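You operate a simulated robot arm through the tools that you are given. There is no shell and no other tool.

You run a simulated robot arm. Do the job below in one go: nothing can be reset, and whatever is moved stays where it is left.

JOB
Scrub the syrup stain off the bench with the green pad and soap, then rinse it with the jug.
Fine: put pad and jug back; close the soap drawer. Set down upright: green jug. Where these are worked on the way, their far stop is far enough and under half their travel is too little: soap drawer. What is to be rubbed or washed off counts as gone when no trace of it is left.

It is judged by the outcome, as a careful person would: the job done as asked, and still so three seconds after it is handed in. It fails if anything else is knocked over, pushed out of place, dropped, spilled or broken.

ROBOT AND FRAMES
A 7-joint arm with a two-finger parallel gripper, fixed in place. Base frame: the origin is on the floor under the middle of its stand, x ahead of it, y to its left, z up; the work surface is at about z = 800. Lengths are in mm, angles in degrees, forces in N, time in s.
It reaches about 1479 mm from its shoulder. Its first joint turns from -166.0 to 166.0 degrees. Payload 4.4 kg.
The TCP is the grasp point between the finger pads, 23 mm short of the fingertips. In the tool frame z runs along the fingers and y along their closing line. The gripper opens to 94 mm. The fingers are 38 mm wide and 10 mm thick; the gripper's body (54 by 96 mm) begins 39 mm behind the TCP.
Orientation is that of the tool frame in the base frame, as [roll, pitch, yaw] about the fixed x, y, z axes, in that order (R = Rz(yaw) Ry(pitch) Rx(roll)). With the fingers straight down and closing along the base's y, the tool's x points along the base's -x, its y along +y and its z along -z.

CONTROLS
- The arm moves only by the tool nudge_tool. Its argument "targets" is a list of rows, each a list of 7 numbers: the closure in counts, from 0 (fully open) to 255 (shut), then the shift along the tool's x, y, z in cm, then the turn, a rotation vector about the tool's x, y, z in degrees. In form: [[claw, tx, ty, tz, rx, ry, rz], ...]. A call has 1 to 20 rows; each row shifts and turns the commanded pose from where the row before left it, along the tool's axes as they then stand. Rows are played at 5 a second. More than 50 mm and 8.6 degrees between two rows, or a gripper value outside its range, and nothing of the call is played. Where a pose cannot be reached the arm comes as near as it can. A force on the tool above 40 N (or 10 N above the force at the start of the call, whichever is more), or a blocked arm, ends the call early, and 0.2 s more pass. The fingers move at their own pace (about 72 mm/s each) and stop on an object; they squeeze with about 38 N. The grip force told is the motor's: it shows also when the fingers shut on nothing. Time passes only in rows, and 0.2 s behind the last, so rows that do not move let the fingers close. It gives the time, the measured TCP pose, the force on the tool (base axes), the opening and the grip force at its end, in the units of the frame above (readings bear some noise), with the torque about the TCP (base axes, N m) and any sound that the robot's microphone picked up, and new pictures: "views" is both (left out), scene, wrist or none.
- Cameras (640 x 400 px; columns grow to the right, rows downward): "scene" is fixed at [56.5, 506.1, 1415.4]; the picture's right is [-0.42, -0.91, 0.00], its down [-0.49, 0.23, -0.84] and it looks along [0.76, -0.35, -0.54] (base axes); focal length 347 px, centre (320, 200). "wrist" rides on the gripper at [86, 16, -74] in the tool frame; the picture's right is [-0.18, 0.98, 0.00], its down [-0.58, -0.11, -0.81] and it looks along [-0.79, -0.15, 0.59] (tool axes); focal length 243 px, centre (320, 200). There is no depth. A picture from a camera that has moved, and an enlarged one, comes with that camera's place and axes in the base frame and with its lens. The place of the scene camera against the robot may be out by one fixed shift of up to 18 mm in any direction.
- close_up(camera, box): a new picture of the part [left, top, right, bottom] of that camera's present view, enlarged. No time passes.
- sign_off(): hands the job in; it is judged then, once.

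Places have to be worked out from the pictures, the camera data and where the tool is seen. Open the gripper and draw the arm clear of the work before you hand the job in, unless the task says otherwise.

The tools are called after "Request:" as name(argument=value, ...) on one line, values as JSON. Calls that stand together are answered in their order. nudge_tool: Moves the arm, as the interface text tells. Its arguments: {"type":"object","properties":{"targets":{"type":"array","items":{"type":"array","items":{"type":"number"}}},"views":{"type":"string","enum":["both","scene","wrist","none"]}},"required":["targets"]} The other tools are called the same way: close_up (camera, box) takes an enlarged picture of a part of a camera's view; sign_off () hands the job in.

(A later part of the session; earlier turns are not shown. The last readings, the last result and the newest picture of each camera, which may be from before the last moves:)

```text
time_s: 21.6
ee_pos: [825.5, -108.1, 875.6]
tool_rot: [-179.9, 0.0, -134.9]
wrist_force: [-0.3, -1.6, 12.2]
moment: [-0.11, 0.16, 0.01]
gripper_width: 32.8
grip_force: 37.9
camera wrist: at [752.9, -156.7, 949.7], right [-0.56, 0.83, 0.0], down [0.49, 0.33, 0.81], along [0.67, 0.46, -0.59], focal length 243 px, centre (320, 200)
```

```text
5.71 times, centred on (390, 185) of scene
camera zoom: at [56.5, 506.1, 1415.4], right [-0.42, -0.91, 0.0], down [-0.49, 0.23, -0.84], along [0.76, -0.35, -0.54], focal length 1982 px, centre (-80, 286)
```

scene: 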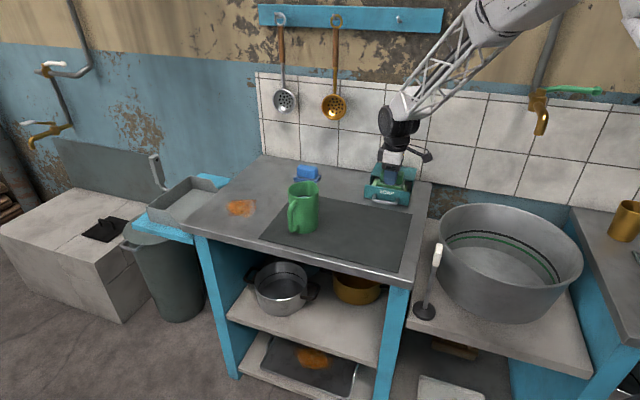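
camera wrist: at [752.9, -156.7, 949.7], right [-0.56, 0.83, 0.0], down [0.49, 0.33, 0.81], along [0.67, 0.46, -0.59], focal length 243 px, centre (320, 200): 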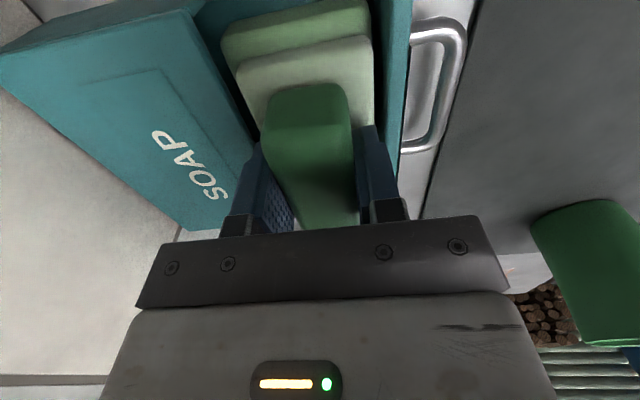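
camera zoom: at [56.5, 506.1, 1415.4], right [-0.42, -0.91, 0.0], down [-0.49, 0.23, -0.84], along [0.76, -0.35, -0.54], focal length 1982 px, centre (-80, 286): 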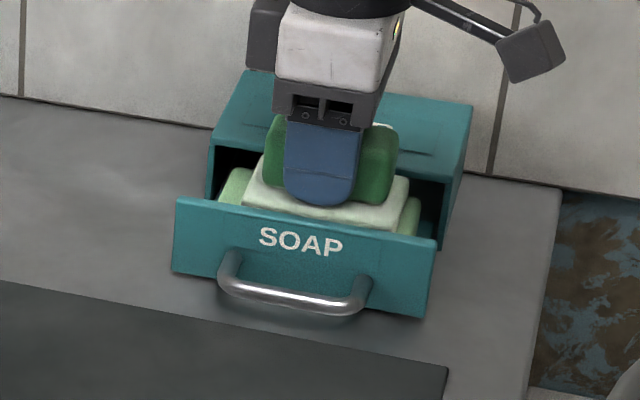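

Contact at 12 N and the pad has turned whitish with soap. I'll lift it well clear, travel along the back of the bench past the jug, and stop short of the stain to look.

Request:
nudge_tool(targets=[[255, 0, 0, -1, 0, 0, 0], [255, 0, 0, -3.25, 0, 0, 0], [255, 0, 0, -3, 0, 0, 0], [255, 0, 0, -3, 0, 0, 0], [255, -4.19, 0, 0, 0, 0, 0], [255, -4.19, 0, 0, 0, 0, 0], [255, -4.19, 0, 0, 0, 0, 0], [255, -4.19, 0, 0, 0, 0, 0], [255, -4.19, 0, 0, 0, 0, 0], [255, -4.19, 0, 0, 0, 0, 0], [255, -4.16, 0, 0, 0, 0, 0], [255, 0, 4.58, 0, 0, 0, 0], [255, 0, 4.58, 0, 0, 0, 0], [255, 0, 4.58, 0, 0, 0, 0], [255, 0, 4.58, 0, 0, 0, 0], [255, 0, 4.58, 0, 0, 0, 0], [255, 0, 0, 0, 0, 0, 0]])

Request:
close_up(camera="scene", box=[200, 130, 440, 270])

```text
time_s: 25.2
ee_pos: [869.5, 262.9, 977.7]
tool_rot: [179.9, 0.0, -134.9]
wrist_force: [0.2, -0.2, -1.0]
moment: [-0.02, -0.07, -0.04]
gripper_width: 33.0
grip_force: 38.1
camera wrist: at [797.1, 214.3, 1051.3], right [-0.56, 0.83, 0.0], down [0.49, 0.33, 0.81], along [0.67, 0.46, -0.59], focal length 243 px, centre (320, 200)
```

scene: 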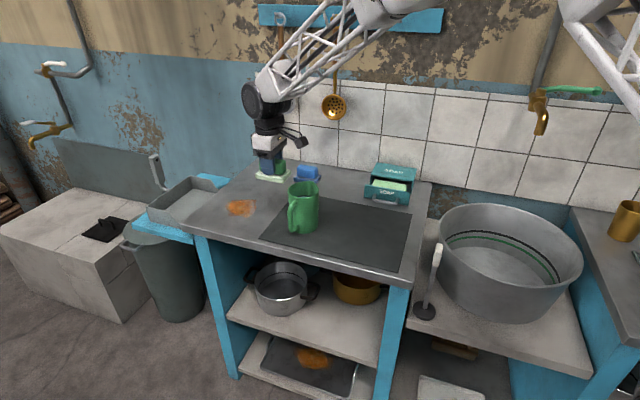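
wrist: 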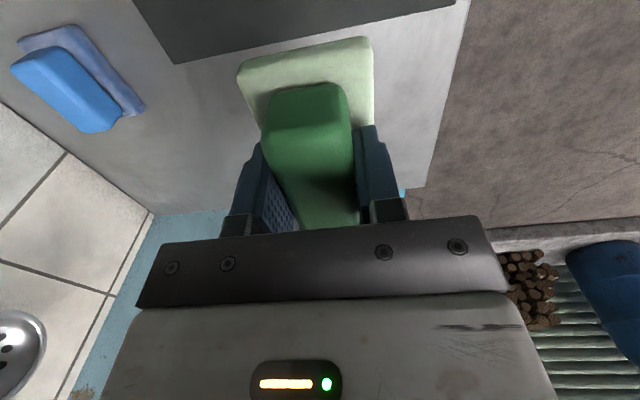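

```text
2.67 times, centred on (320, 200) of scene
camera zoom: at [56.5, 506.1, 1415.4], right [-0.42, -0.91, 0.0], down [-0.49, 0.23, -0.84], along [0.76, -0.35, -0.54], focal length 925 px, centre (320, 200)
```

zoom: 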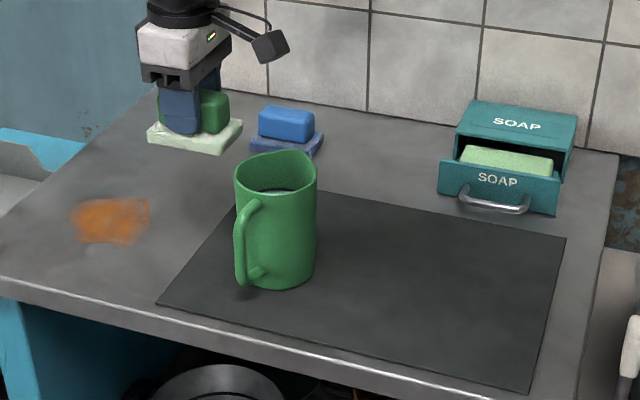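

The pad hides the stain in the wrist view. I'll sidestep toward the wall so that the stain shows beside the pad for a better fix.

Request:
nudge_tool(targets=[[255, -2, -4, 0, 0, 0, 0], [255, -2, -4, 0, 0, 0, 0], [255, 0, 0, 0, 0, 0, 0]], views="wrist")

Request:
close_up(camera="wrist", box=[320, 20, 520, 180])

```text
time_s: 26.0
ee_pos: [955.4, 233.2, 978.0]
tool_rot: [-180.0, 0.0, -135.0]
wrist_force: [0.2, -0.1, -0.8]
moment: [0.04, -0.01, -0.01]
gripper_width: 33.4
grip_force: 38.3
camera wrist: at [883.1, 184.4, 1051.9], right [-0.56, 0.83, 0.0], down [0.49, 0.33, 0.81], along [0.67, 0.46, -0.59], focal length 243 px, centre (320, 200)
```

wrist: 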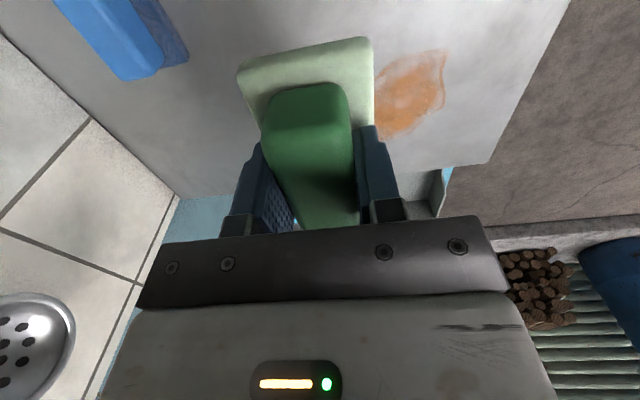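

```text
2.50 times, centred on (420, 100) of wrist
camera zoom: at [883.1, 184.4, 1051.9], right [-0.56, 0.83, 0.0], down [0.49, 0.33, 0.81], along [0.67, 0.46, -0.59], focal length 606 px, centre (70, 450)
```

zoom: 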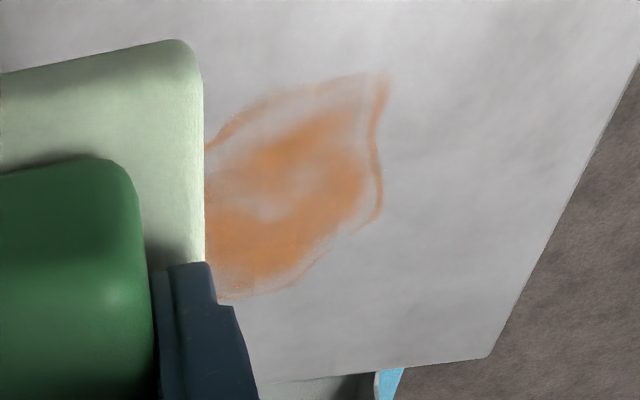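

The stain spans about m 877–978, n −485…−384 (i.e. centred near (963,349)), roughly 100 mm across, with bench edges well away. I'll go over its wall-side part and lower the soapy pad to just above the bench.

Request:
nudge_tool(targets=[[255, -3.35, 1.0, 0, 0, 0, 0], [255, -3.35, 1.0, 0, 0, 0, 0], [255, 0, 0, 4.5, 0, 0, 0], [255, 0, 0, 4.5, 0, 0, 0], [255, 0, 0, 3.0, 0, 0, 0], [255, 0, 0, 1.0, 0, 0, 0], [255, 0, 0, 0, 0, 0, 0]])

Request:
close_up(camera="scene", box=[190, 120, 350, 240])

```text
time_s: 27.6
ee_pos: [988.1, 293.3, 846.7]
tool_rot: [180.0, -0.1, -135.0]
wrist_force: [-0.4, -0.5, -0.1]
moment: [0.01, -0.01, -0.02]
gripper_width: 33.1
grip_force: 38.6
camera wrist: at [916.0, 244.9, 921.3], right [-0.56, 0.83, 0.0], down [0.49, 0.33, 0.81], along [0.67, 0.46, -0.59], focal length 243 px, centre (320, 200)
```

scene: 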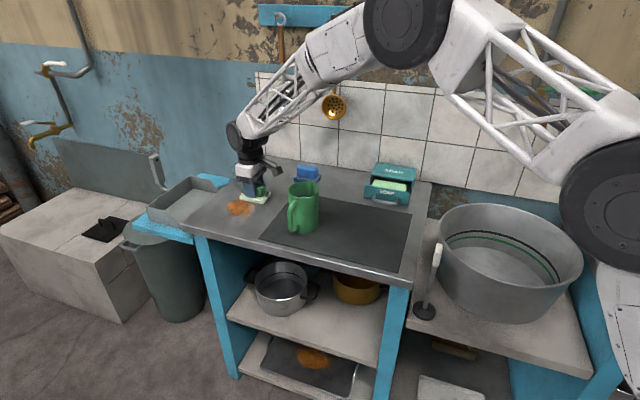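
wrist: 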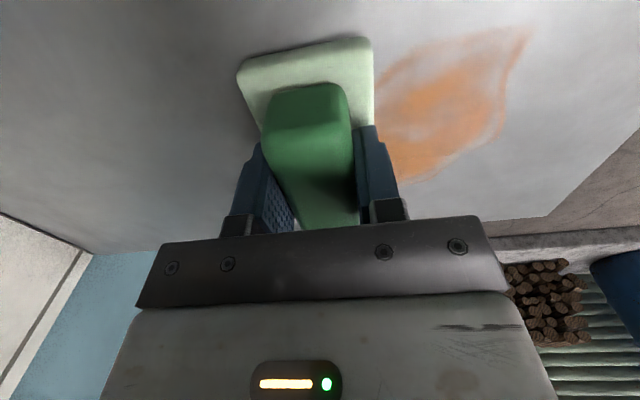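

```text
3.33 times, centred on (270, 180) of scene
camera zoom: at [56.5, 506.1, 1415.4], right [-0.42, -0.91, 0.0], down [-0.49, 0.23, -0.84], along [0.76, -0.35, -0.54], focal length 1156 px, centre (487, 267)
```

zoom: 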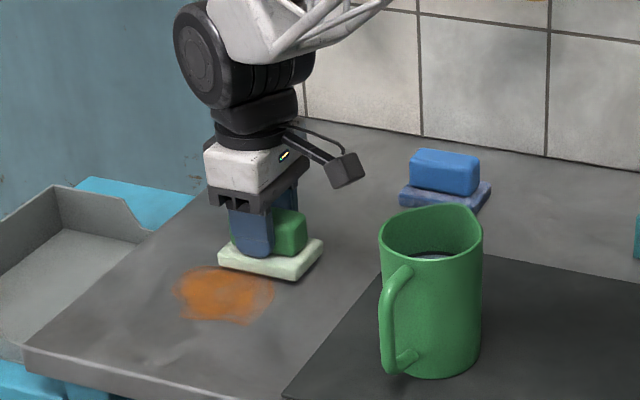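

The soapy pad sits at the wall-side edge of the stain, about 5 mm up. I lower to a light press.

Request:
nudge_tool(targets=[[255, 0, 0, 0.35, 0, 0, 0], [255, 0, 0, 0.15, 0, 0, 0], [255, 0, 0, 0.05, 0, 0, 0]], views="none")

```text
time_s: 28.4
ee_pos: [988.5, 293.8, 841.6]
tool_rot: [179.9, -0.1, -135.0]
wrist_force: [0.2, 0.7, -0.3]
moment: [0.01, -0.02, -0.04]
gripper_width: 33.4
grip_force: 38.0
```

No contact force yet at z 841.6; pressing another millimetre or so.

Request:
nudge_tool(targets=[[255, 0, 0, 0.08, 0, 0, 0], [255, 0, 0, 0.07, 0, 0, 0]], views="none")

```text
time_s: 29.0
ee_pos: [988.7, 294.0, 841.2]
tool_rot: [-180.0, -0.1, -135.1]
wrist_force: [-2.5, -0.3, 4.5]
moment: [-0.09, 0.16, -0.02]
gripper_width: 33.3
grip_force: 37.7
```

Contact at 4.5 N. I press slightly more and make the first stroke across the stain, watching the force.

Request:
nudge_tool(targets=[[255, 0, 0, 0.06, 0, 0, 0], [255, 0, 1.5, 0, 0, 0, 0], [255, 0, 1.5, 0, 0, 0, 0], [255, 0, 1.5, 0, 0, 0, 0], [255, 0, 1.5, 0, 0, 0, 0], [255, 0, 1.5, 0, 0, 0, 0], [255, 0, 1.5, 0, 0, 0, 0], [255, 0, 1.5, 0, 0, 0, 0], [255, 0, 1.5, 0, 0, 0, 0]])

Request:
close_up(camera="scene", box=[190, 120, 350, 240])

```text
time_s: 31.0
ee_pos: [903.5, 378.7, 840.3]
tool_rot: [-180.0, 0.1, -134.9]
wrist_force: [8.7, -8.6, 25.1]
moment: [-0.27, -0.06, 0.04]
gripper_width: 33.0
grip_force: 38.2
camera wrist: at [831.5, 330.9, 914.8], right [-0.56, 0.83, 0.0], down [0.49, 0.33, 0.81], along [0.67, 0.46, -0.59], focal length 243 px, centre (320, 200)
```

scene: 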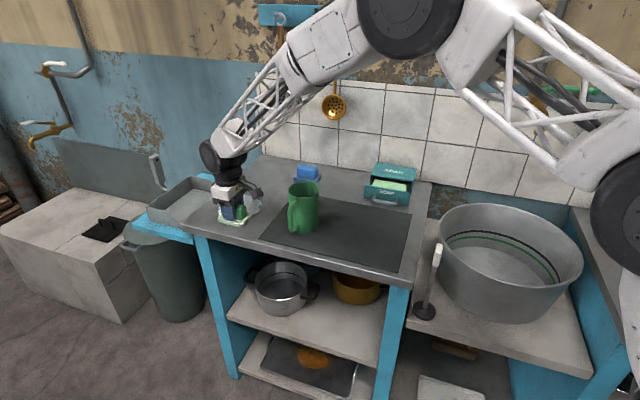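
wrist: 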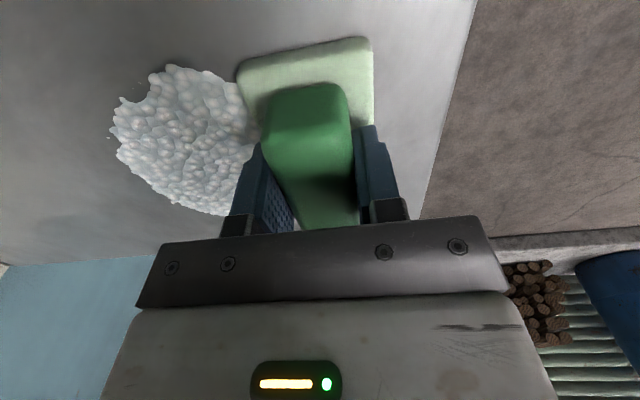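

```text
3.33 times, centred on (270, 180) of scene
camera zoom: at [56.5, 506.1, 1415.4], right [-0.42, -0.91, 0.0], down [-0.49, 0.23, -0.84], along [0.76, -0.35, -0.54], focal length 1156 px, centre (487, 267)
```

zoom: 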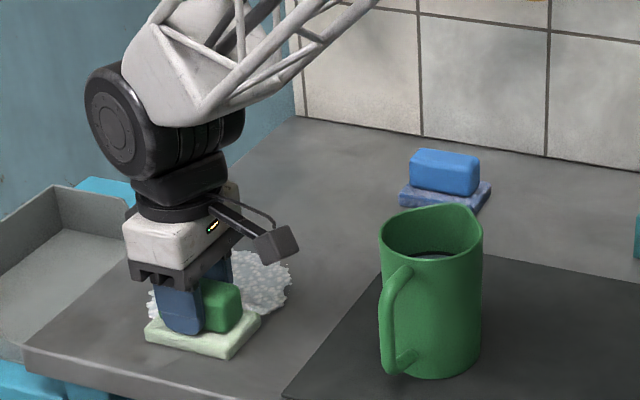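

The stain has turned to foam under the pad; force is 25 N down. I relieve the press slightly and keep scrubbing with wider passes to cover the whole stain area.

Request:
nudge_tool(targets=[[255, 0, 0, -0.05, 0, 0, 0], [255, -2, 0, 0, 0, 0, 0], [255, -2, 0, 0, 0, 0, 0], [255, 0, -1.7, 0, 0, 0, 0], [255, 0, -1.7, 0, 0, 0, 0], [255, 0, -1.7, 0, 0, 0, 0], [255, 0, -1.7, 0, 0, 0, 0], [255, 0, -1.7, 0, 0, 0, 0], [255, 0, -1.7, 0, 0, 0, 0], [255, 0, -1.7, 0, 0, 0, 0], [255, 2, 0, 0, 0, 0, 0], [255, 2, 0, 0, 0, 0, 0], [255, 2, 0, 0, 0, 0, 0], [255, 0, 1.7, 0, 0, 0, 0], [255, 0, 1.7, 0, 0, 0, 0], [255, 0, 1.7, 0, 0, 0, 0], [255, 0, 1.7, 0, 0, 0, 0], [255, 0, 1.7, 0, 0, 0, 0], [255, 0, 1.7, 0, 0, 0, 0], [255, 0, 1.7, 0, 0, 0, 0]])

Request:
close_up(camera="scene", box=[190, 120, 350, 240])

```text
time_s: 35.2
ee_pos: [889.6, 363.3, 840.7]
tool_rot: [180.0, 0.0, -135.0]
wrist_force: [4.4, -2.0, 8.7]
moment: [0.07, -0.14, -0.06]
gripper_width: 33.2
grip_force: 37.7
camera wrist: at [816.8, 315.8, 914.7], right [-0.56, 0.83, 0.0], down [0.49, 0.33, 0.81], along [0.67, 0.46, -0.59], focal length 243 px, centre (320, 200)
```

scene: 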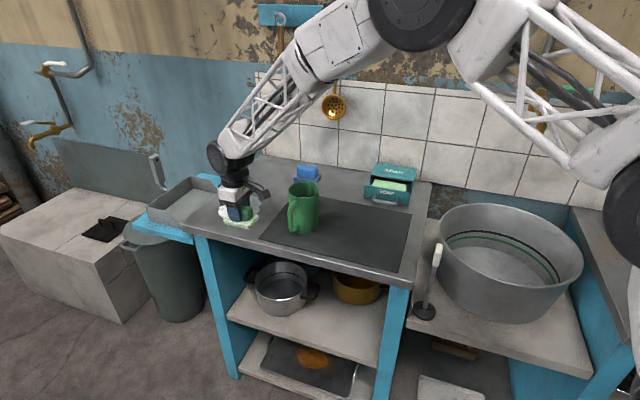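
wrist: 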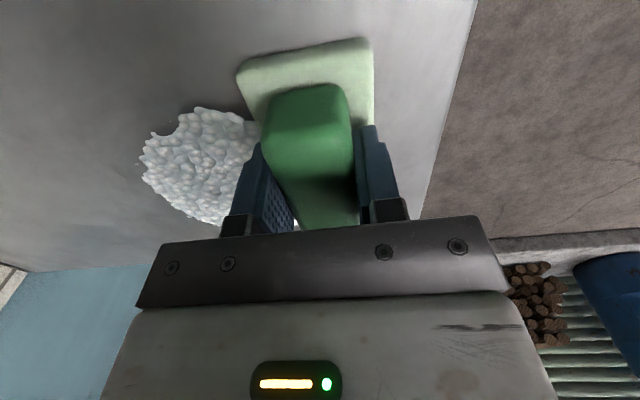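

```text
3.33 times, centred on (270, 180) of scene
camera zoom: at [56.5, 506.1, 1415.4], right [-0.42, -0.91, 0.0], down [-0.49, 0.23, -0.84], along [0.76, -0.35, -0.54], focal length 1156 px, centre (487, 267)
```

zoom: 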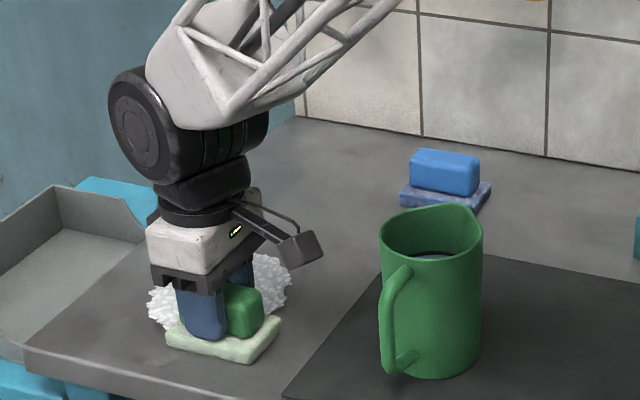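

Foam covers the stain area. I'll do another set of strokes at different offsets to be sure nothing is left under it.

Request:
nudge_tool(targets=[[255, 0, -1.7, 0.02, 0, 0, 0], [255, 0, -1.7, 0, 0, 0, 0], [255, 0, -1.7, 0, 0, 0, 0], [255, 0, -1.7, 0, 0, 0, 0], [255, 0, -1.7, 0, 0, 0, 0], [255, 0, -1.7, 0, 0, 0, 0], [255, 0, -1.7, 0, 0, 0, 0], [255, -2.2, 0, 0, 0, 0, 0], [255, 0, 1.7, 0, 0, 0, 0], [255, 0, 1.7, 0, 0, 0, 0], [255, 0, 1.7, 0, 0, 0, 0], [255, 0, 1.7, 0, 0, 0, 0], [255, 0, 1.7, 0, 0, 0, 0], [255, 0, 1.7, 0, 0, 0, 0], [255, -2.2, 0, 0, 0, 0, 0], [255, 0, -1.7, 0, 0, 0, 0], [255, 0, -1.7, 0, 0, 0, 0], [255, 0, -1.7, 0, 0, 0, 0], [255, 0, -1.7, 0, 0, 0, 0], [255, 0, -1.7, 0, 0, 0, 0]])

Request:
close_up(camera="scene", box=[190, 120, 350, 240])

```text
time_s: 39.4
ee_pos: [992.9, 324.1, 841.4]
tool_rot: [-180.0, -0.1, -135.0]
wrist_force: [-2.8, 2.6, 7.1]
moment: [0.06, 0.12, -0.03]
gripper_width: 33.1
grip_force: 38.4
camera wrist: at [920.3, 274.7, 914.5], right [-0.56, 0.83, 0.0], down [0.49, 0.33, 0.81], along [0.67, 0.46, -0.59], focal length 243 px, centre (320, 200)
```

scene: 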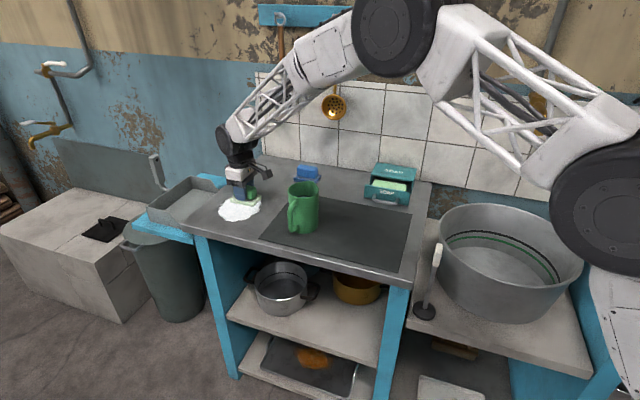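
wrist: 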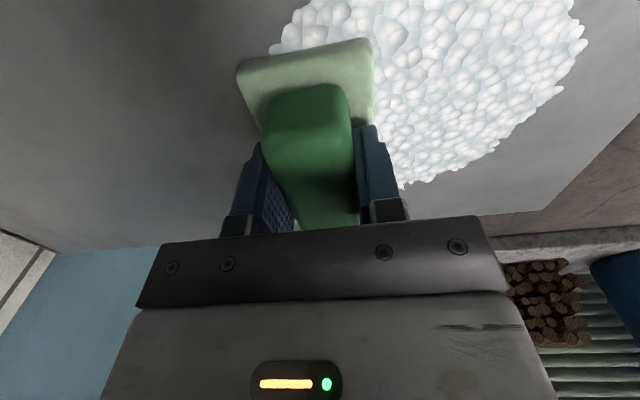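

```text
3.33 times, centred on (270, 180) of scene
camera zoom: at [56.5, 506.1, 1415.4], right [-0.42, -0.91, 0.0], down [-0.49, 0.23, -0.84], along [0.76, -0.35, -0.54], focal length 1156 px, centre (487, 267)
```

zoom: 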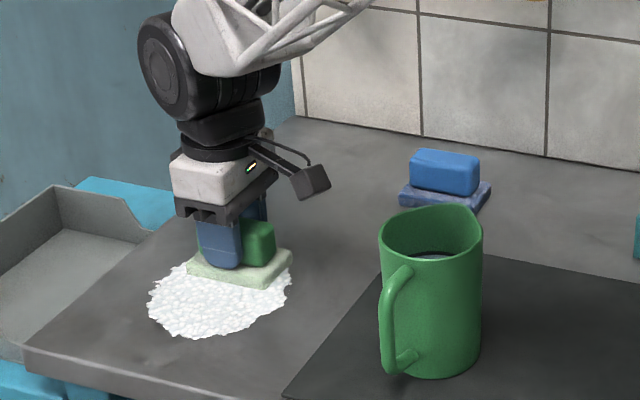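

The foam is now dense and white, with no orange visible. One more set of strokes through the middle for good measure, then I will lift off.

Request:
nudge_tool(targets=[[255, 0, -1.5, 0.02, 0, 0, 0], [255, 0, 1.7, 0, 0, 0, 0], [255, 0, 1.7, 0, 0, 0, 0], [255, 0, 1.7, 0, 0, 0, 0], [255, 0, 1.7, 0, 0, 0, 0], [255, 0, 1.7, 0, 0, 0, 0], [255, 0, 1.7, 0, 0, 0, 0], [255, 0, 1.7, 0, 0, 0, 0], [255, 2.2, 0, 0, 0, 0, 0], [255, 0, -1.7, 0, 0, 0, 0], [255, 0, -1.7, 0, 0, 0, 0], [255, 0, -1.7, 0, 0, 0, 0], [255, 0, -1.7, 0, 0, 0, 0], [255, 0, -1.7, 0, 0, 0, 0], [255, 0, -1.7, 0, 0, 0, 0], [255, 0, -1.7, 0, 0, 0, 0], [255, -3.5, 0, 0, 0, 0, 0], [255, 0, 1.7, 0, 0, 0, 0], [255, 0, 1.7, 0, 0, 0, 0], [255, 0, 1.7, 0, 0, 0, 0]])

Request:
close_up(camera="scene", box=[190, 120, 350, 240])

```text
time_s: 43.6
ee_pos: [978.9, 356.8, 840.9]
tool_rot: [180.0, 0.0, -135.0]
wrist_force: [8.9, -3.8, 20.7]
moment: [-0.12, -0.22, 0.0]
gripper_width: 33.0
grip_force: 38.3
camera wrist: at [905.2, 309.6, 914.2], right [-0.56, 0.83, 0.0], down [0.49, 0.33, 0.81], along [0.67, 0.46, -0.59], focal length 243 px, centre (320, 200)
```

scene: 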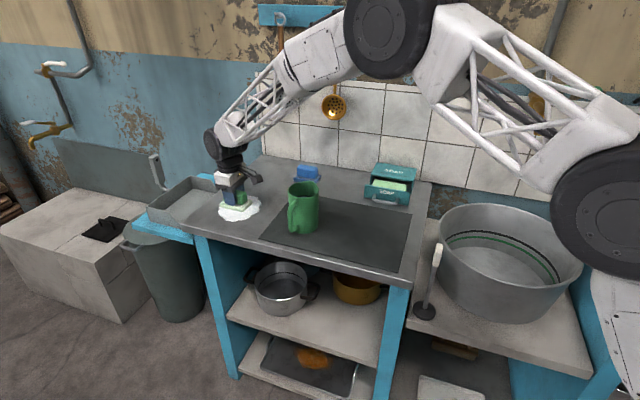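
wrist: 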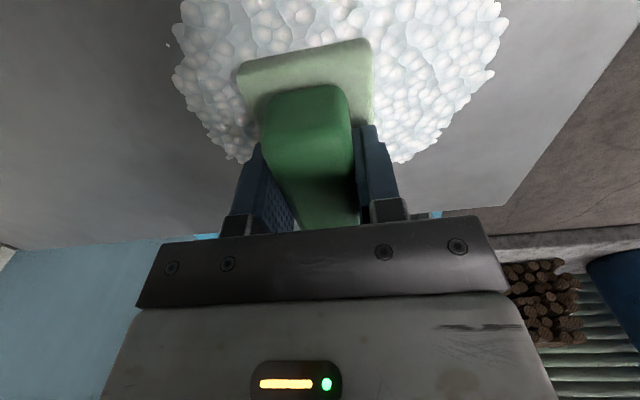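

```text
3.33 times, centred on (270, 180) of scene
camera zoom: at [56.5, 506.1, 1415.4], right [-0.42, -0.91, 0.0], down [-0.49, 0.23, -0.84], along [0.76, -0.35, -0.54], focal length 1156 px, centre (487, 267)
```

zoom: 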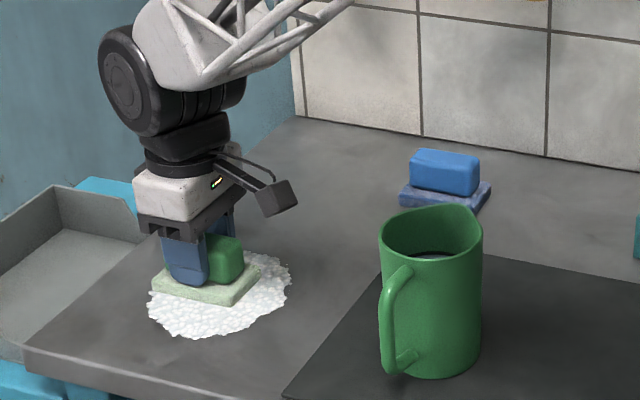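

Scrubbing is done: the whole patch is thick foam. I'll lift the pad and bring it back above its original place along the reverse path.

Request:
nudge_tool(targets=[[255, 0, 0, -4.5, 0, 0, 0], [255, 0, 0, -4.6, 0, 0, 0], [255, 0, 0, -4.65, 0, 0, 0], [255, 0, -4.548, 0, 0, 0, 0], [255, 0, -4.548, 0, 0, 0, 0], [255, 0, -4.548, 0, 0, 0, 0], [255, 0, -4.548, 0, 0, 0, 0], [255, 0, -4.548, 0, 0, 0, 0], [255, 4.523, 0, 0, 0, 0, 0], [255, 4.523, 0, 0, 0, 0, 0], [255, 4.523, 0, 0, 0, 0, 0], [255, 4.523, 0, 0, 0, 0, 0], [255, 4.523, 0, 0, 0, 0, 0], [255, 4.525, 0, 0, 0, 0, 0], [255, 0, 0, 0, 0, 0, 0]])

Request:
close_up(camera="scene", box=[190, 120, 350, 240])

```text
time_s: 46.8
ee_pos: [944.4, 5.7, 977.8]
tool_rot: [-179.9, 0.0, -135.0]
wrist_force: [0.1, 0.2, -0.3]
moment: [0.03, -0.03, 0.03]
gripper_width: 33.0
grip_force: 37.9
camera wrist: at [872.4, -43.8, 1052.4], right [-0.56, 0.83, 0.0], down [0.49, 0.33, 0.81], along [0.67, 0.46, -0.59], focal length 243 px, centre (320, 200)
```

scene: 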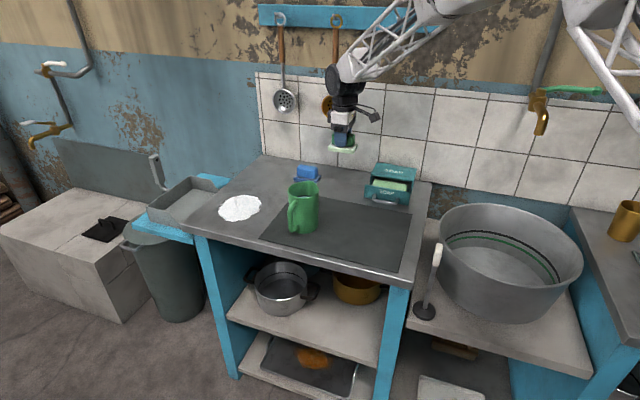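
wrist: 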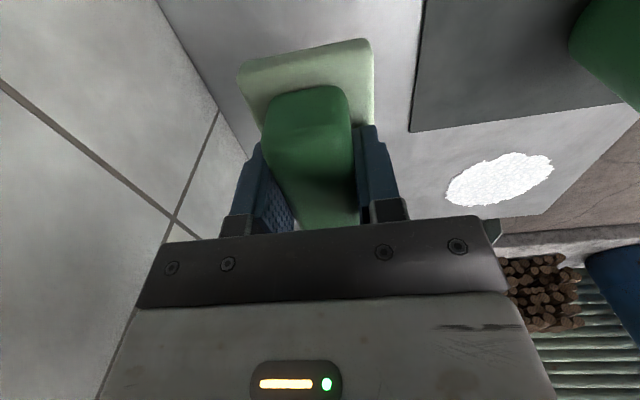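

```text
3.33 times, centred on (270, 180) of scene
camera zoom: at [56.5, 506.1, 1415.4], right [-0.42, -0.91, 0.0], down [-0.49, 0.23, -0.84], along [0.76, -0.35, -0.54], focal length 1156 px, centre (487, 267)
```

zoom: 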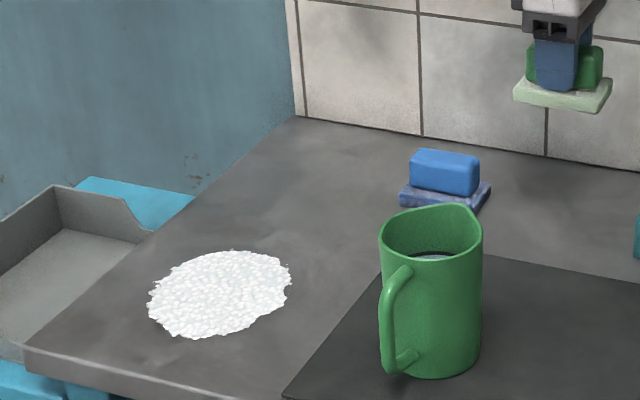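

Foam covers the old stain evenly. The pad is above its home spot; I lower it back onto the bench.

Request:
nudge_tool(targets=[[255, 0, 0, 4.5, 0, 0, 0], [255, 0, 0, 4.5, 0, 0, 0], [255, 0, 0, 3.5, 0, 0, 0], [255, 0, 0, 0.7, 0, 0, 0], [255, 0, 0, 0.2, 0, 0, 0], [255, 0, 0, 0.1, 0, 0, 0]], views="none")

```text
time_s: 48.2
ee_pos: [945.9, 5.2, 843.0]
tool_rot: [179.9, 0.0, -135.0]
wrist_force: [-0.2, 0.3, -0.2]
moment: [0.01, -0.02, 0.02]
gripper_width: 33.3
grip_force: 37.9
```

Nearly down (z 843.0 against 841.9 at pick). One or two millimetres more until the bench is felt.

Request:
nudge_tool(targets=[[255, 0, 0, 0.08, 0, 0, 0], [255, 0, 0, 0.07, 0, 0, 0], [255, 0, 0, 0, 0, 0, 0]], views="none")

```text
time_s: 49.0
ee_pos: [944.4, 6.7, 839.2]
tool_rot: [179.9, 0.0, -135.0]
wrist_force: [-0.1, 0.7, -0.3]
moment: [0.02, -0.03, 0.04]
gripper_width: 33.2
grip_force: 37.6
```

Still no contact force; a little further.

Request:
nudge_tool(targets=[[255, 0, 0, 0.06, 0, 0, 0], [255, 0, 0, 0, 0, 0, 0]], views="none")

```text
time_s: 49.6
ee_pos: [945.7, 4.8, 841.1]
tool_rot: [180.0, 0.0, -135.0]
wrist_force: [-0.8, 1.0, 3.2]
moment: [0.15, 0.0, 0.02]
gripper_width: 33.0
grip_force: 37.8
```

Contact (3 N): the pad rests on the bench at its old place. I open the fingers fully and rise straight up.

Request:
nudge_tool(targets=[[0, 0, 0, 0, 0, 0, 0], [0, 0, 0, 0, 0, 0, 0], [0, 0, 0, 0, 0, 0, 0], [0, 0, 0, -3, 0, 0, 0], [0, 0, 0, -4.5, 0, 0, 0], [0, 0, 0, -4.5, 0, 0, 0], [0, 0, 0, 0, 0, 0, 0]])

Request:
close_up(camera="scene", box=[280, 110, 420, 210])

Request:
close_up(camera="wrist", box=[180, 0, 480, 200])

```text
time_s: 51.2
ee_pos: [945.5, 8.2, 961.0]
tool_rot: [-180.0, 0.1, -135.0]
wrist_force: [-0.4, -0.3, 0.5]
moment: [0.0, -0.03, -0.03]
gripper_width: 94.0
grip_force: 0.1
camera wrist: at [873.1, -40.1, 1034.8], right [-0.56, 0.83, 0.0], down [0.49, 0.33, 0.81], along [0.67, 0.46, -0.59], focal length 243 px, centre (320, 200)
```

scene: 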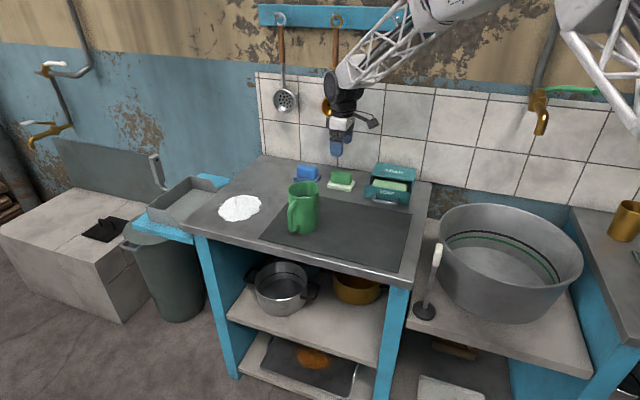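
wrist: 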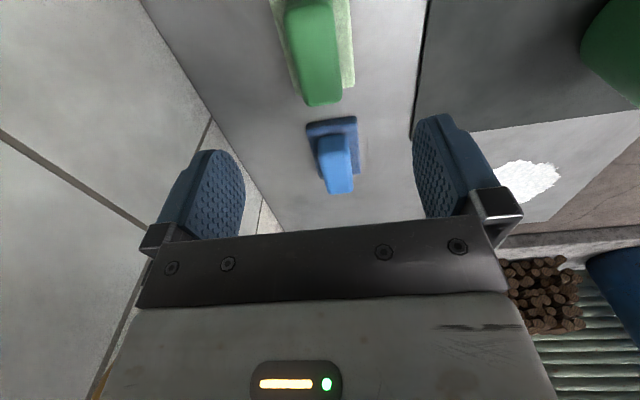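

```text
4.00 times, centred on (350, 160) of scene
camera zoom: at [56.5, 506.1, 1415.4], right [-0.42, -0.91, 0.0], down [-0.49, 0.23, -0.84], along [0.76, -0.35, -0.54], focal length 1388 px, centre (200, 360)
```

zoom: 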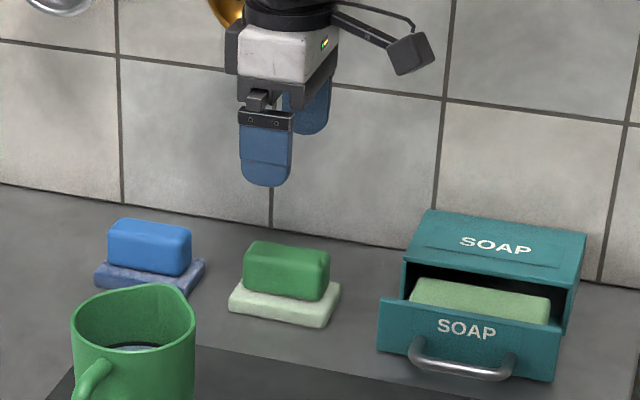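

```text
2.00 times, centred on (330, 100) of wrist
camera zoom: at [873.1, -40.1, 1034.8], right [-0.56, 0.83, 0.0], down [0.49, 0.33, 0.81], along [0.67, 0.46, -0.59], focal length 485 px, centre (300, 400)
```

zoom: 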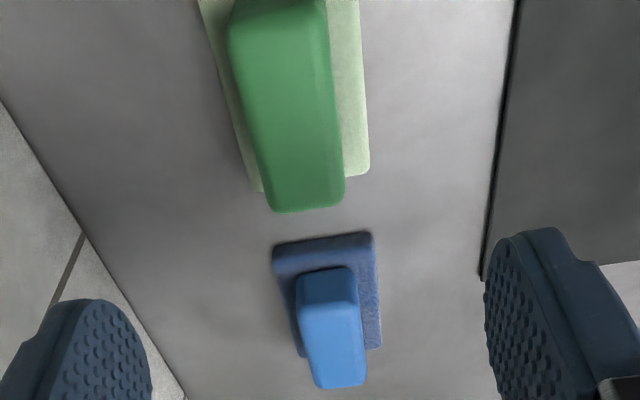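

The pad is back in its place. Now I'll return above the drawer bar with the fingers opened 28 mm, as at release, to close the drawer.

Request:
nudge_tool(targets=[[0, 3.965, 1.9125, 0, 0, 0, 0], [179, 3.965, 1.9125, 0, 0, 0, 0], [179, 3.965, 1.9125, 0, 0, 0, 0], [179, 3.965, 1.9125, 0, 0, 0, 0], [179, 0, 0, 4.5, 0, 0, 0], [179, 0, 0, 4.5, 0, 0, 0], [179, 0, 0, 0, 0, 0, 0]])

Request:
close_up(camera="wrist", box=[180, 0, 440, 230])

```text
time_s: 52.8
ee_pos: [777.2, -52.1, 871.5]
tool_rot: [-180.0, 0.1, -135.0]
wrist_force: [0.1, 0.0, -0.7]
moment: [0.01, -0.04, 0.0]
gripper_width: 27.8
grip_force: 0.0
camera wrist: at [705.5, -101.3, 944.7], right [-0.56, 0.83, 0.0], down [0.49, 0.33, 0.81], along [0.67, 0.46, -0.59], focal length 243 px, centre (320, 200)
```

scene: 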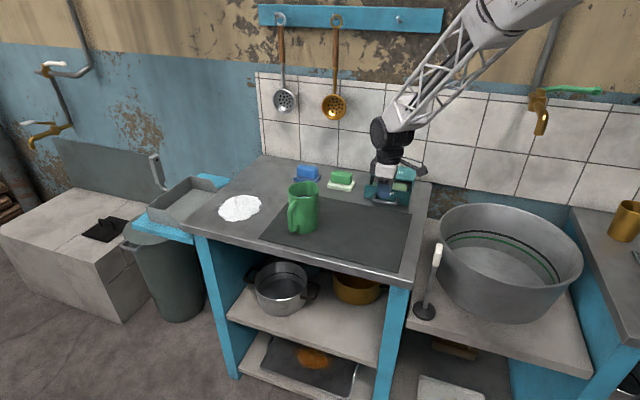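
wrist: 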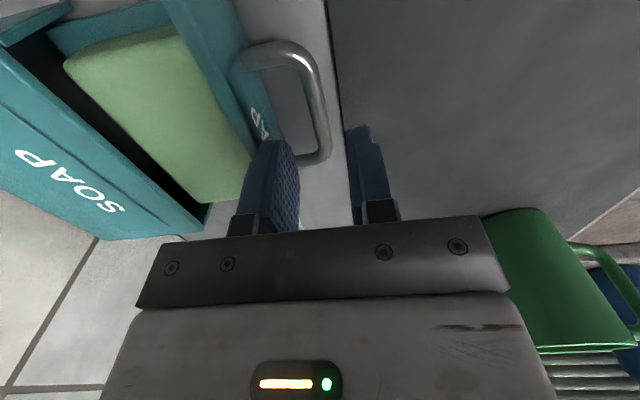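

```text
1.74 times, centred on (310, 115) of wrist
camera zoom: at [705.5, -101.3, 944.7], right [-0.56, 0.83, 0.0], down [0.49, 0.33, 0.81], along [0.67, 0.46, -0.59], focal length 422 px, centre (337, 348)
```

zoom: 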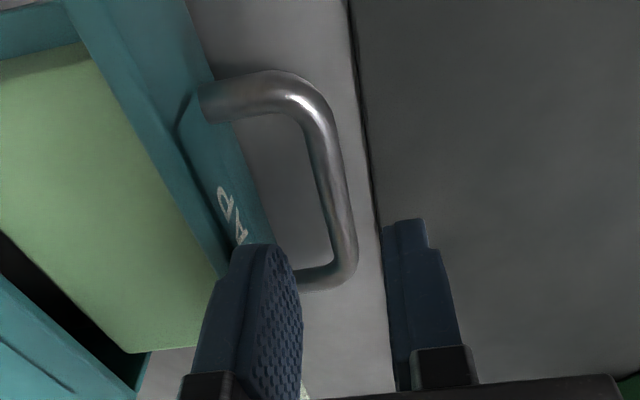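

The bar is centred between the fingers. I descend and grip it.

Request:
nudge_tool(targets=[[179, 0, 0, 2, 0, 0, 0], [179, 0, 0, 2, 0, 0, 0], [179, 0, 0, 0, 0, 0, 0], [255, 0, 0, 0, 0, 0, 0], [255, 0, 0, 0, 0, 0, 0]], views="wrist")

```text
time_s: 54.0
ee_pos: [780.2, -52.1, 830.1]
tool_rot: [179.9, 0.1, -135.0]
wrist_force: [1.6, 0.2, -1.5]
moment: [0.19, -0.21, 0.02]
gripper_width: 9.3
grip_force: 44.7
camera wrist: at [706.2, -101.3, 904.2], right [-0.56, 0.83, 0.0], down [0.49, 0.33, 0.81], along [0.67, 0.46, -0.59], focal length 243 px, centre (320, 200)
```

wrist: 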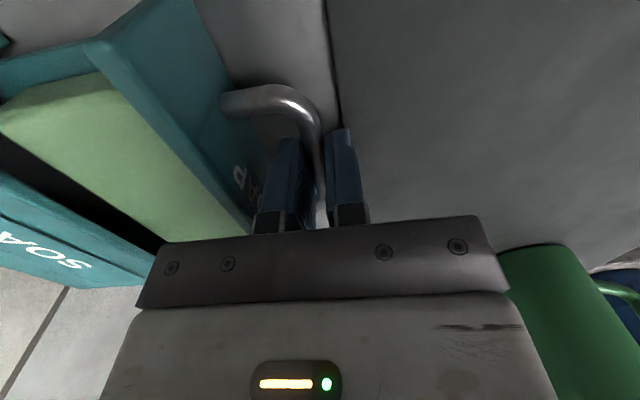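

The bar is gripped. I push the drawer back 60 mm, then check the force and what gap is left.

Request:
nudge_tool(targets=[[255, 0, -1, 0, 0, 0, 0], [255, 0, -1, 0, 0, 0, 0], [255, 0, -1, 0, 0, 0, 0], [255, 0, -1, 0, 0, 0, 0], [255, 0, -1, 0, 0, 0, 0], [255, 0, -1, 0, 0, 0, 0], [255, 0, 0, 0, 0, 0, 0]])

Request:
close_up(camera="scene", box=[340, 150, 440, 220])

```text
time_s: 55.6
ee_pos: [821.7, -96.1, 830.7]
tool_rot: [-180.0, 0.0, -135.0]
wrist_force: [-14.1, -14.2, -3.1]
moment: [-0.19, 0.18, 0.01]
gripper_width: 9.4
grip_force: 45.1
camera wrist: at [749.2, -144.2, 904.2], right [-0.56, 0.83, 0.0], down [0.49, 0.33, 0.81], along [0.67, 0.46, -0.59], focal length 243 px, centre (320, 200)
```

scene: 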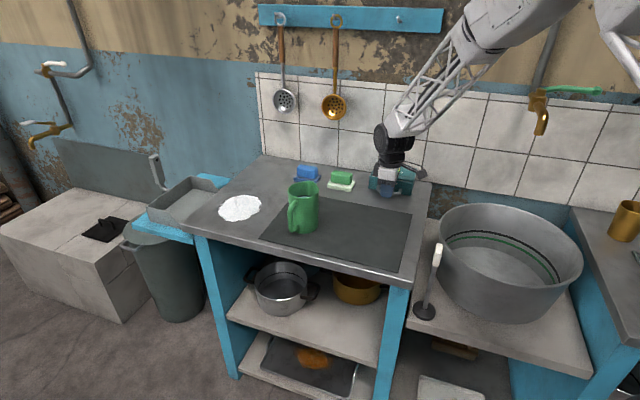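
wrist: 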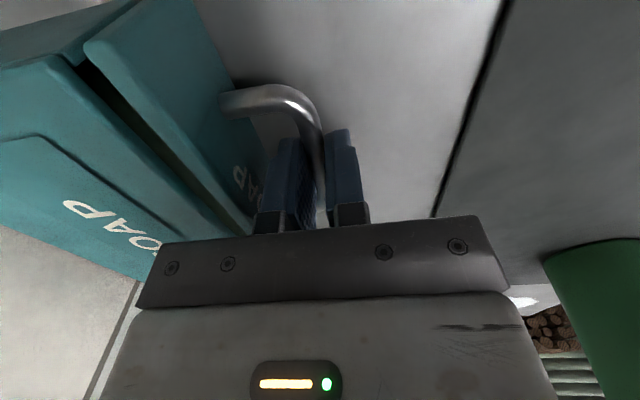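

```text
5.71 times, centred on (390, 185) of scene
camera zoom: at [56.5, 506.1, 1415.4], right [-0.42, -0.91, 0.0], down [-0.49, 0.23, -0.84], along [0.76, -0.35, -0.54], focal length 1982 px, centre (-80, 286)
```

zoom: 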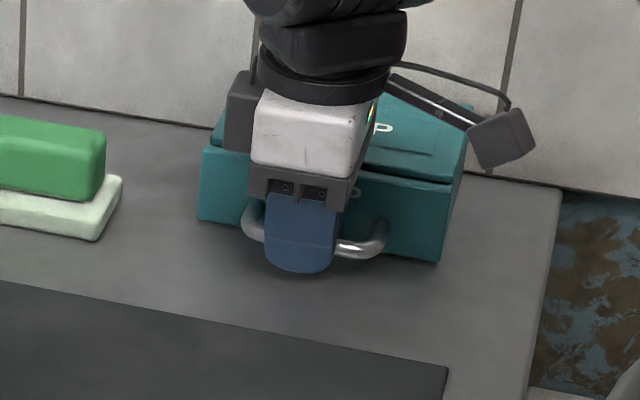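

About 8 mm remain, with a 20 N sideways bind. I relieve the sideways offset and push the rest gently.

Request:
nudge_tool(targets=[[255, 0.06, -0.2, 0, 0, 0, 0], [255, 0, -0.2, 0, 0, 0, 0], [255, 0, -0.15, 0, 0, 0, 0], [255, 0, 0, 0, 0, 0, 0]], views="wrist")

```text
time_s: 56.6
ee_pos: [825.2, -98.9, 830.2]
tool_rot: [-180.0, -0.1, -134.9]
wrist_force: [-3.1, -1.8, -3.7]
moment: [-0.23, 0.27, 0.01]
gripper_width: 9.3
grip_force: 44.7
camera wrist: at [752.4, -147.3, 904.2], right [-0.56, 0.83, 0.0], down [0.49, 0.33, 0.81], along [0.67, 0.46, -0.59], focal length 243 px, centre (320, 200)
```

wrist: 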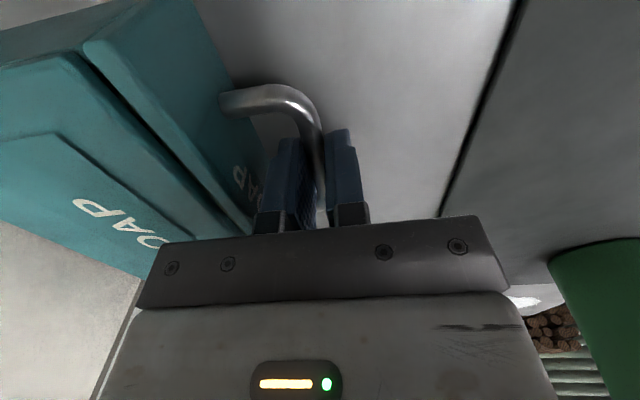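

The gap has almost gone and the force is small. I push on in 1 mm steps until it is shut.

Request:
nudge_tool(targets=[[255, 0, -0.1, 0, 0, 0, 0], [255, 0, -0.1, 0, 0, 0, 0], [255, 0, 0, 0, 0, 0, 0]], views="wrist")

Request:
close_up(camera="wrist", box=[60, 0, 340, 250])

```text
time_s: 57.4
ee_pos: [826.1, -99.5, 830.8]
tool_rot: [-180.0, 0.1, -135.1]
wrist_force: [7.0, 7.0, -9.0]
moment: [0.37, -0.33, -0.04]
gripper_width: 9.4
grip_force: 44.7
camera wrist: at [753.7, -148.7, 904.2], right [-0.56, 0.83, 0.0], down [0.49, 0.33, 0.81], along [0.67, 0.46, -0.59], focal length 243 px, centre (320, 200)
```

wrist: 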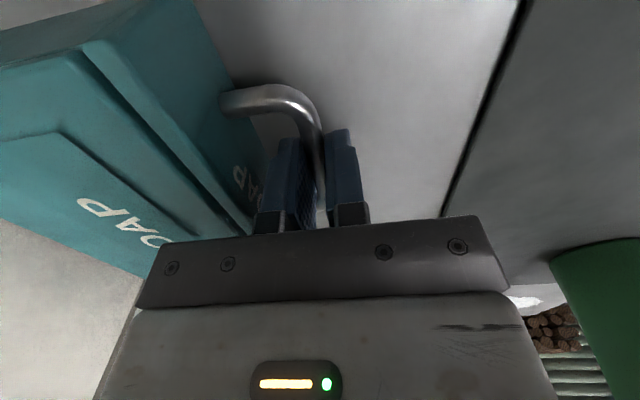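

```text
1.60 times, centred on (200, 125) of wrist
camera zoom: at [753.7, -148.7, 904.2], right [-0.56, 0.83, 0.0], down [0.49, 0.33, 0.81], along [0.67, 0.46, -0.59], focal length 388 px, centre (512, 320)
```

zoom: 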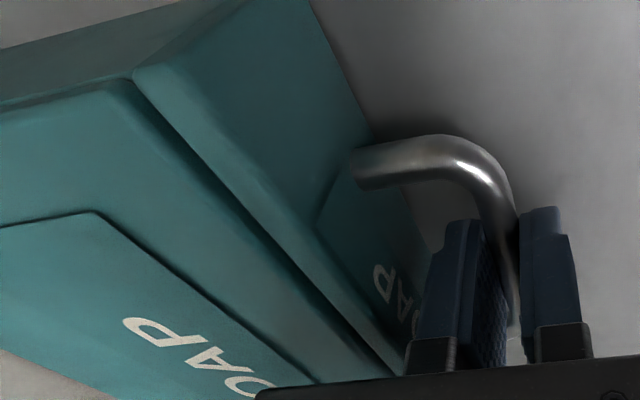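

Only a hairline remains and no push-back yet along the drawer. Another 1–2 mm.

Request:
nudge_tool(targets=[[255, 0, -0.1, 0.02, 0, 0, 0], [255, 0, 0, 0, 0, 0, 0]], views="wrist")

Request:
close_up(camera="wrist", box=[60, 0, 340, 250])

```text
time_s: 58.0
ee_pos: [826.8, -100.3, 829.9]
tool_rot: [-179.9, 0.1, -135.0]
wrist_force: [3.7, 5.2, -7.9]
moment: [-0.01, 0.08, 0.03]
gripper_width: 9.3
grip_force: 45.1
camera wrist: at [754.3, -149.2, 904.3], right [-0.56, 0.83, 0.0], down [0.49, 0.33, 0.81], along [0.67, 0.46, -0.59], focal length 243 px, centre (320, 200)
```

wrist: 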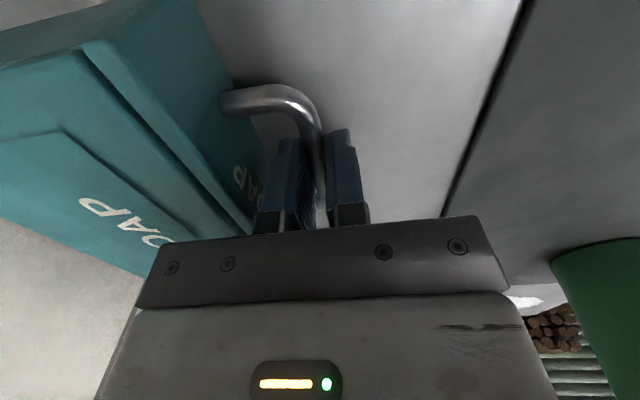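

```text
1.60 times, centred on (200, 125) of wrist
camera zoom: at [754.3, -149.2, 904.3], right [-0.56, 0.83, 0.0], down [0.49, 0.33, 0.81], along [0.67, 0.46, -0.59], focal length 388 px, centre (512, 320)
```

zoom: 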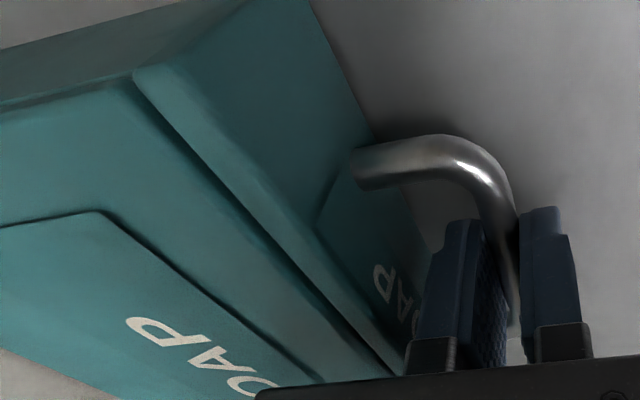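

The gap looks shut. One last small push to feel the closing stop.

Request:
nudge_tool(targets=[[255, 0, -0.07, 0.02, 0, 0, 0], [255, 0, 0, 0, 0, 0, 0]], views="none")

```text
time_s: 58.6
ee_pos: [827.2, -100.6, 829.5]
tool_rot: [180.0, 0.0, -135.0]
wrist_force: [-1.7, 14.5, -0.7]
moment: [-0.05, 0.26, -0.03]
gripper_width: 9.6
grip_force: 45.2
```

Push-back of 11 N along the drawer: it is shut. I open just enough and lift straight off.

Request:
nudge_tool(targets=[[179, 0, 0.05, 0, 0, 0, 0], [179, 0, 0, 0, 0, 0, 0], [179, 0, 0, -1.5, 0, 0, 0], [179, 0, 0, -3, 0, 0, 0], [179, 0, 0, -4.5, 0, 0, 0], [179, 0, 0, -4.5, 0, 0, 0], [0, 0, 0, -3.5, 0, 0, 0], [0, 0, 0, 0, 0, 0, 0]])

Request:
close_up(camera="scene", box=[280, 140, 440, 240])

Request:
close_up(camera="wrist", box=[100, 0, 400, 200])

```text
time_s: 60.4
ee_pos: [827.1, -101.2, 1000.6]
tool_rot: [-180.0, 0.0, -135.0]
wrist_force: [-0.6, 0.0, -0.1]
moment: [-0.03, 0.01, -0.03]
gripper_width: 94.0
grip_force: 0.0
camera wrist: at [755.0, -149.1, 1074.8], right [-0.56, 0.83, 0.0], down [0.49, 0.33, 0.81], along [0.67, 0.46, -0.59], focal length 243 px, centre (320, 200)
```

scene: 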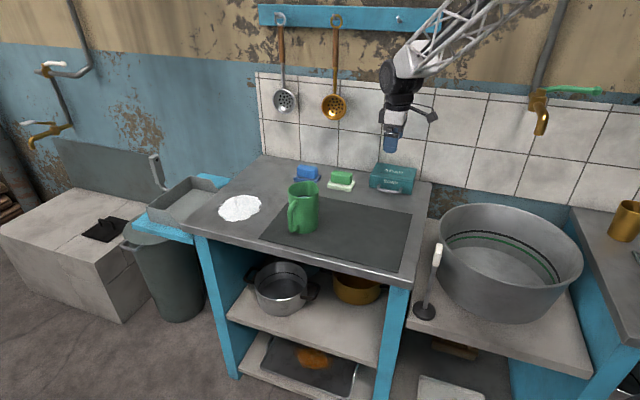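
wrist: 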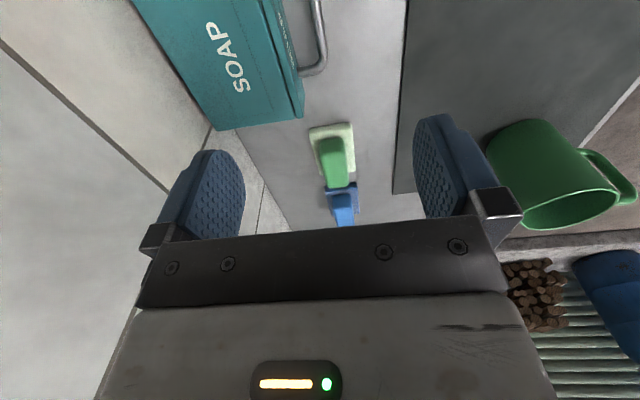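

```text
4.00 times, centred on (360, 190) of scene
camera zoom: at [56.5, 506.1, 1415.4], right [-0.42, -0.91, 0.0], down [-0.49, 0.23, -0.84], along [0.76, -0.35, -0.54], focal length 1388 px, centre (160, 240)
```

zoom: 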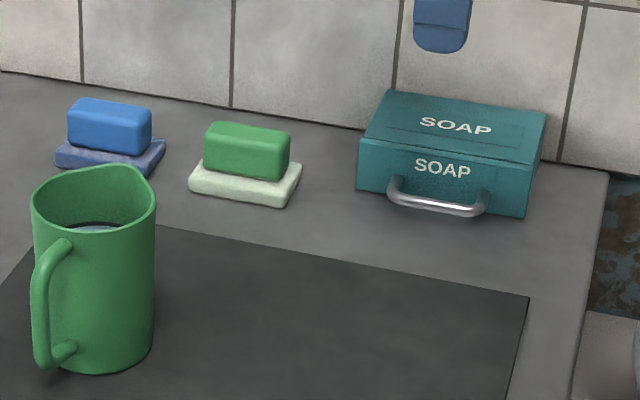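

```text
2.00 times, centred on (250, 100) of wrist
camera zoom: at [755.0, -149.1, 1074.8], right [-0.56, 0.83, 0.0], down [0.49, 0.33, 0.81], along [0.67, 0.46, -0.59], focal length 485 px, centre (460, 400)
```

zoom: 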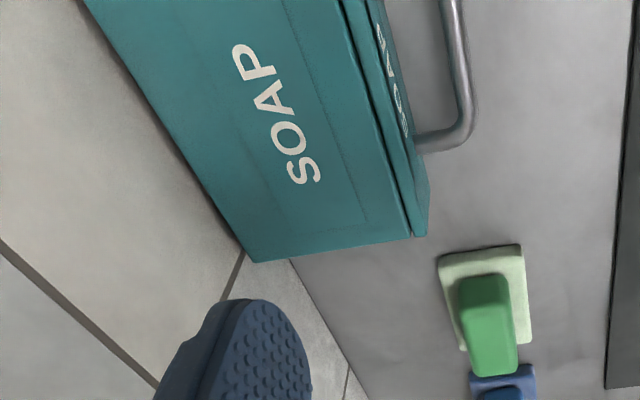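

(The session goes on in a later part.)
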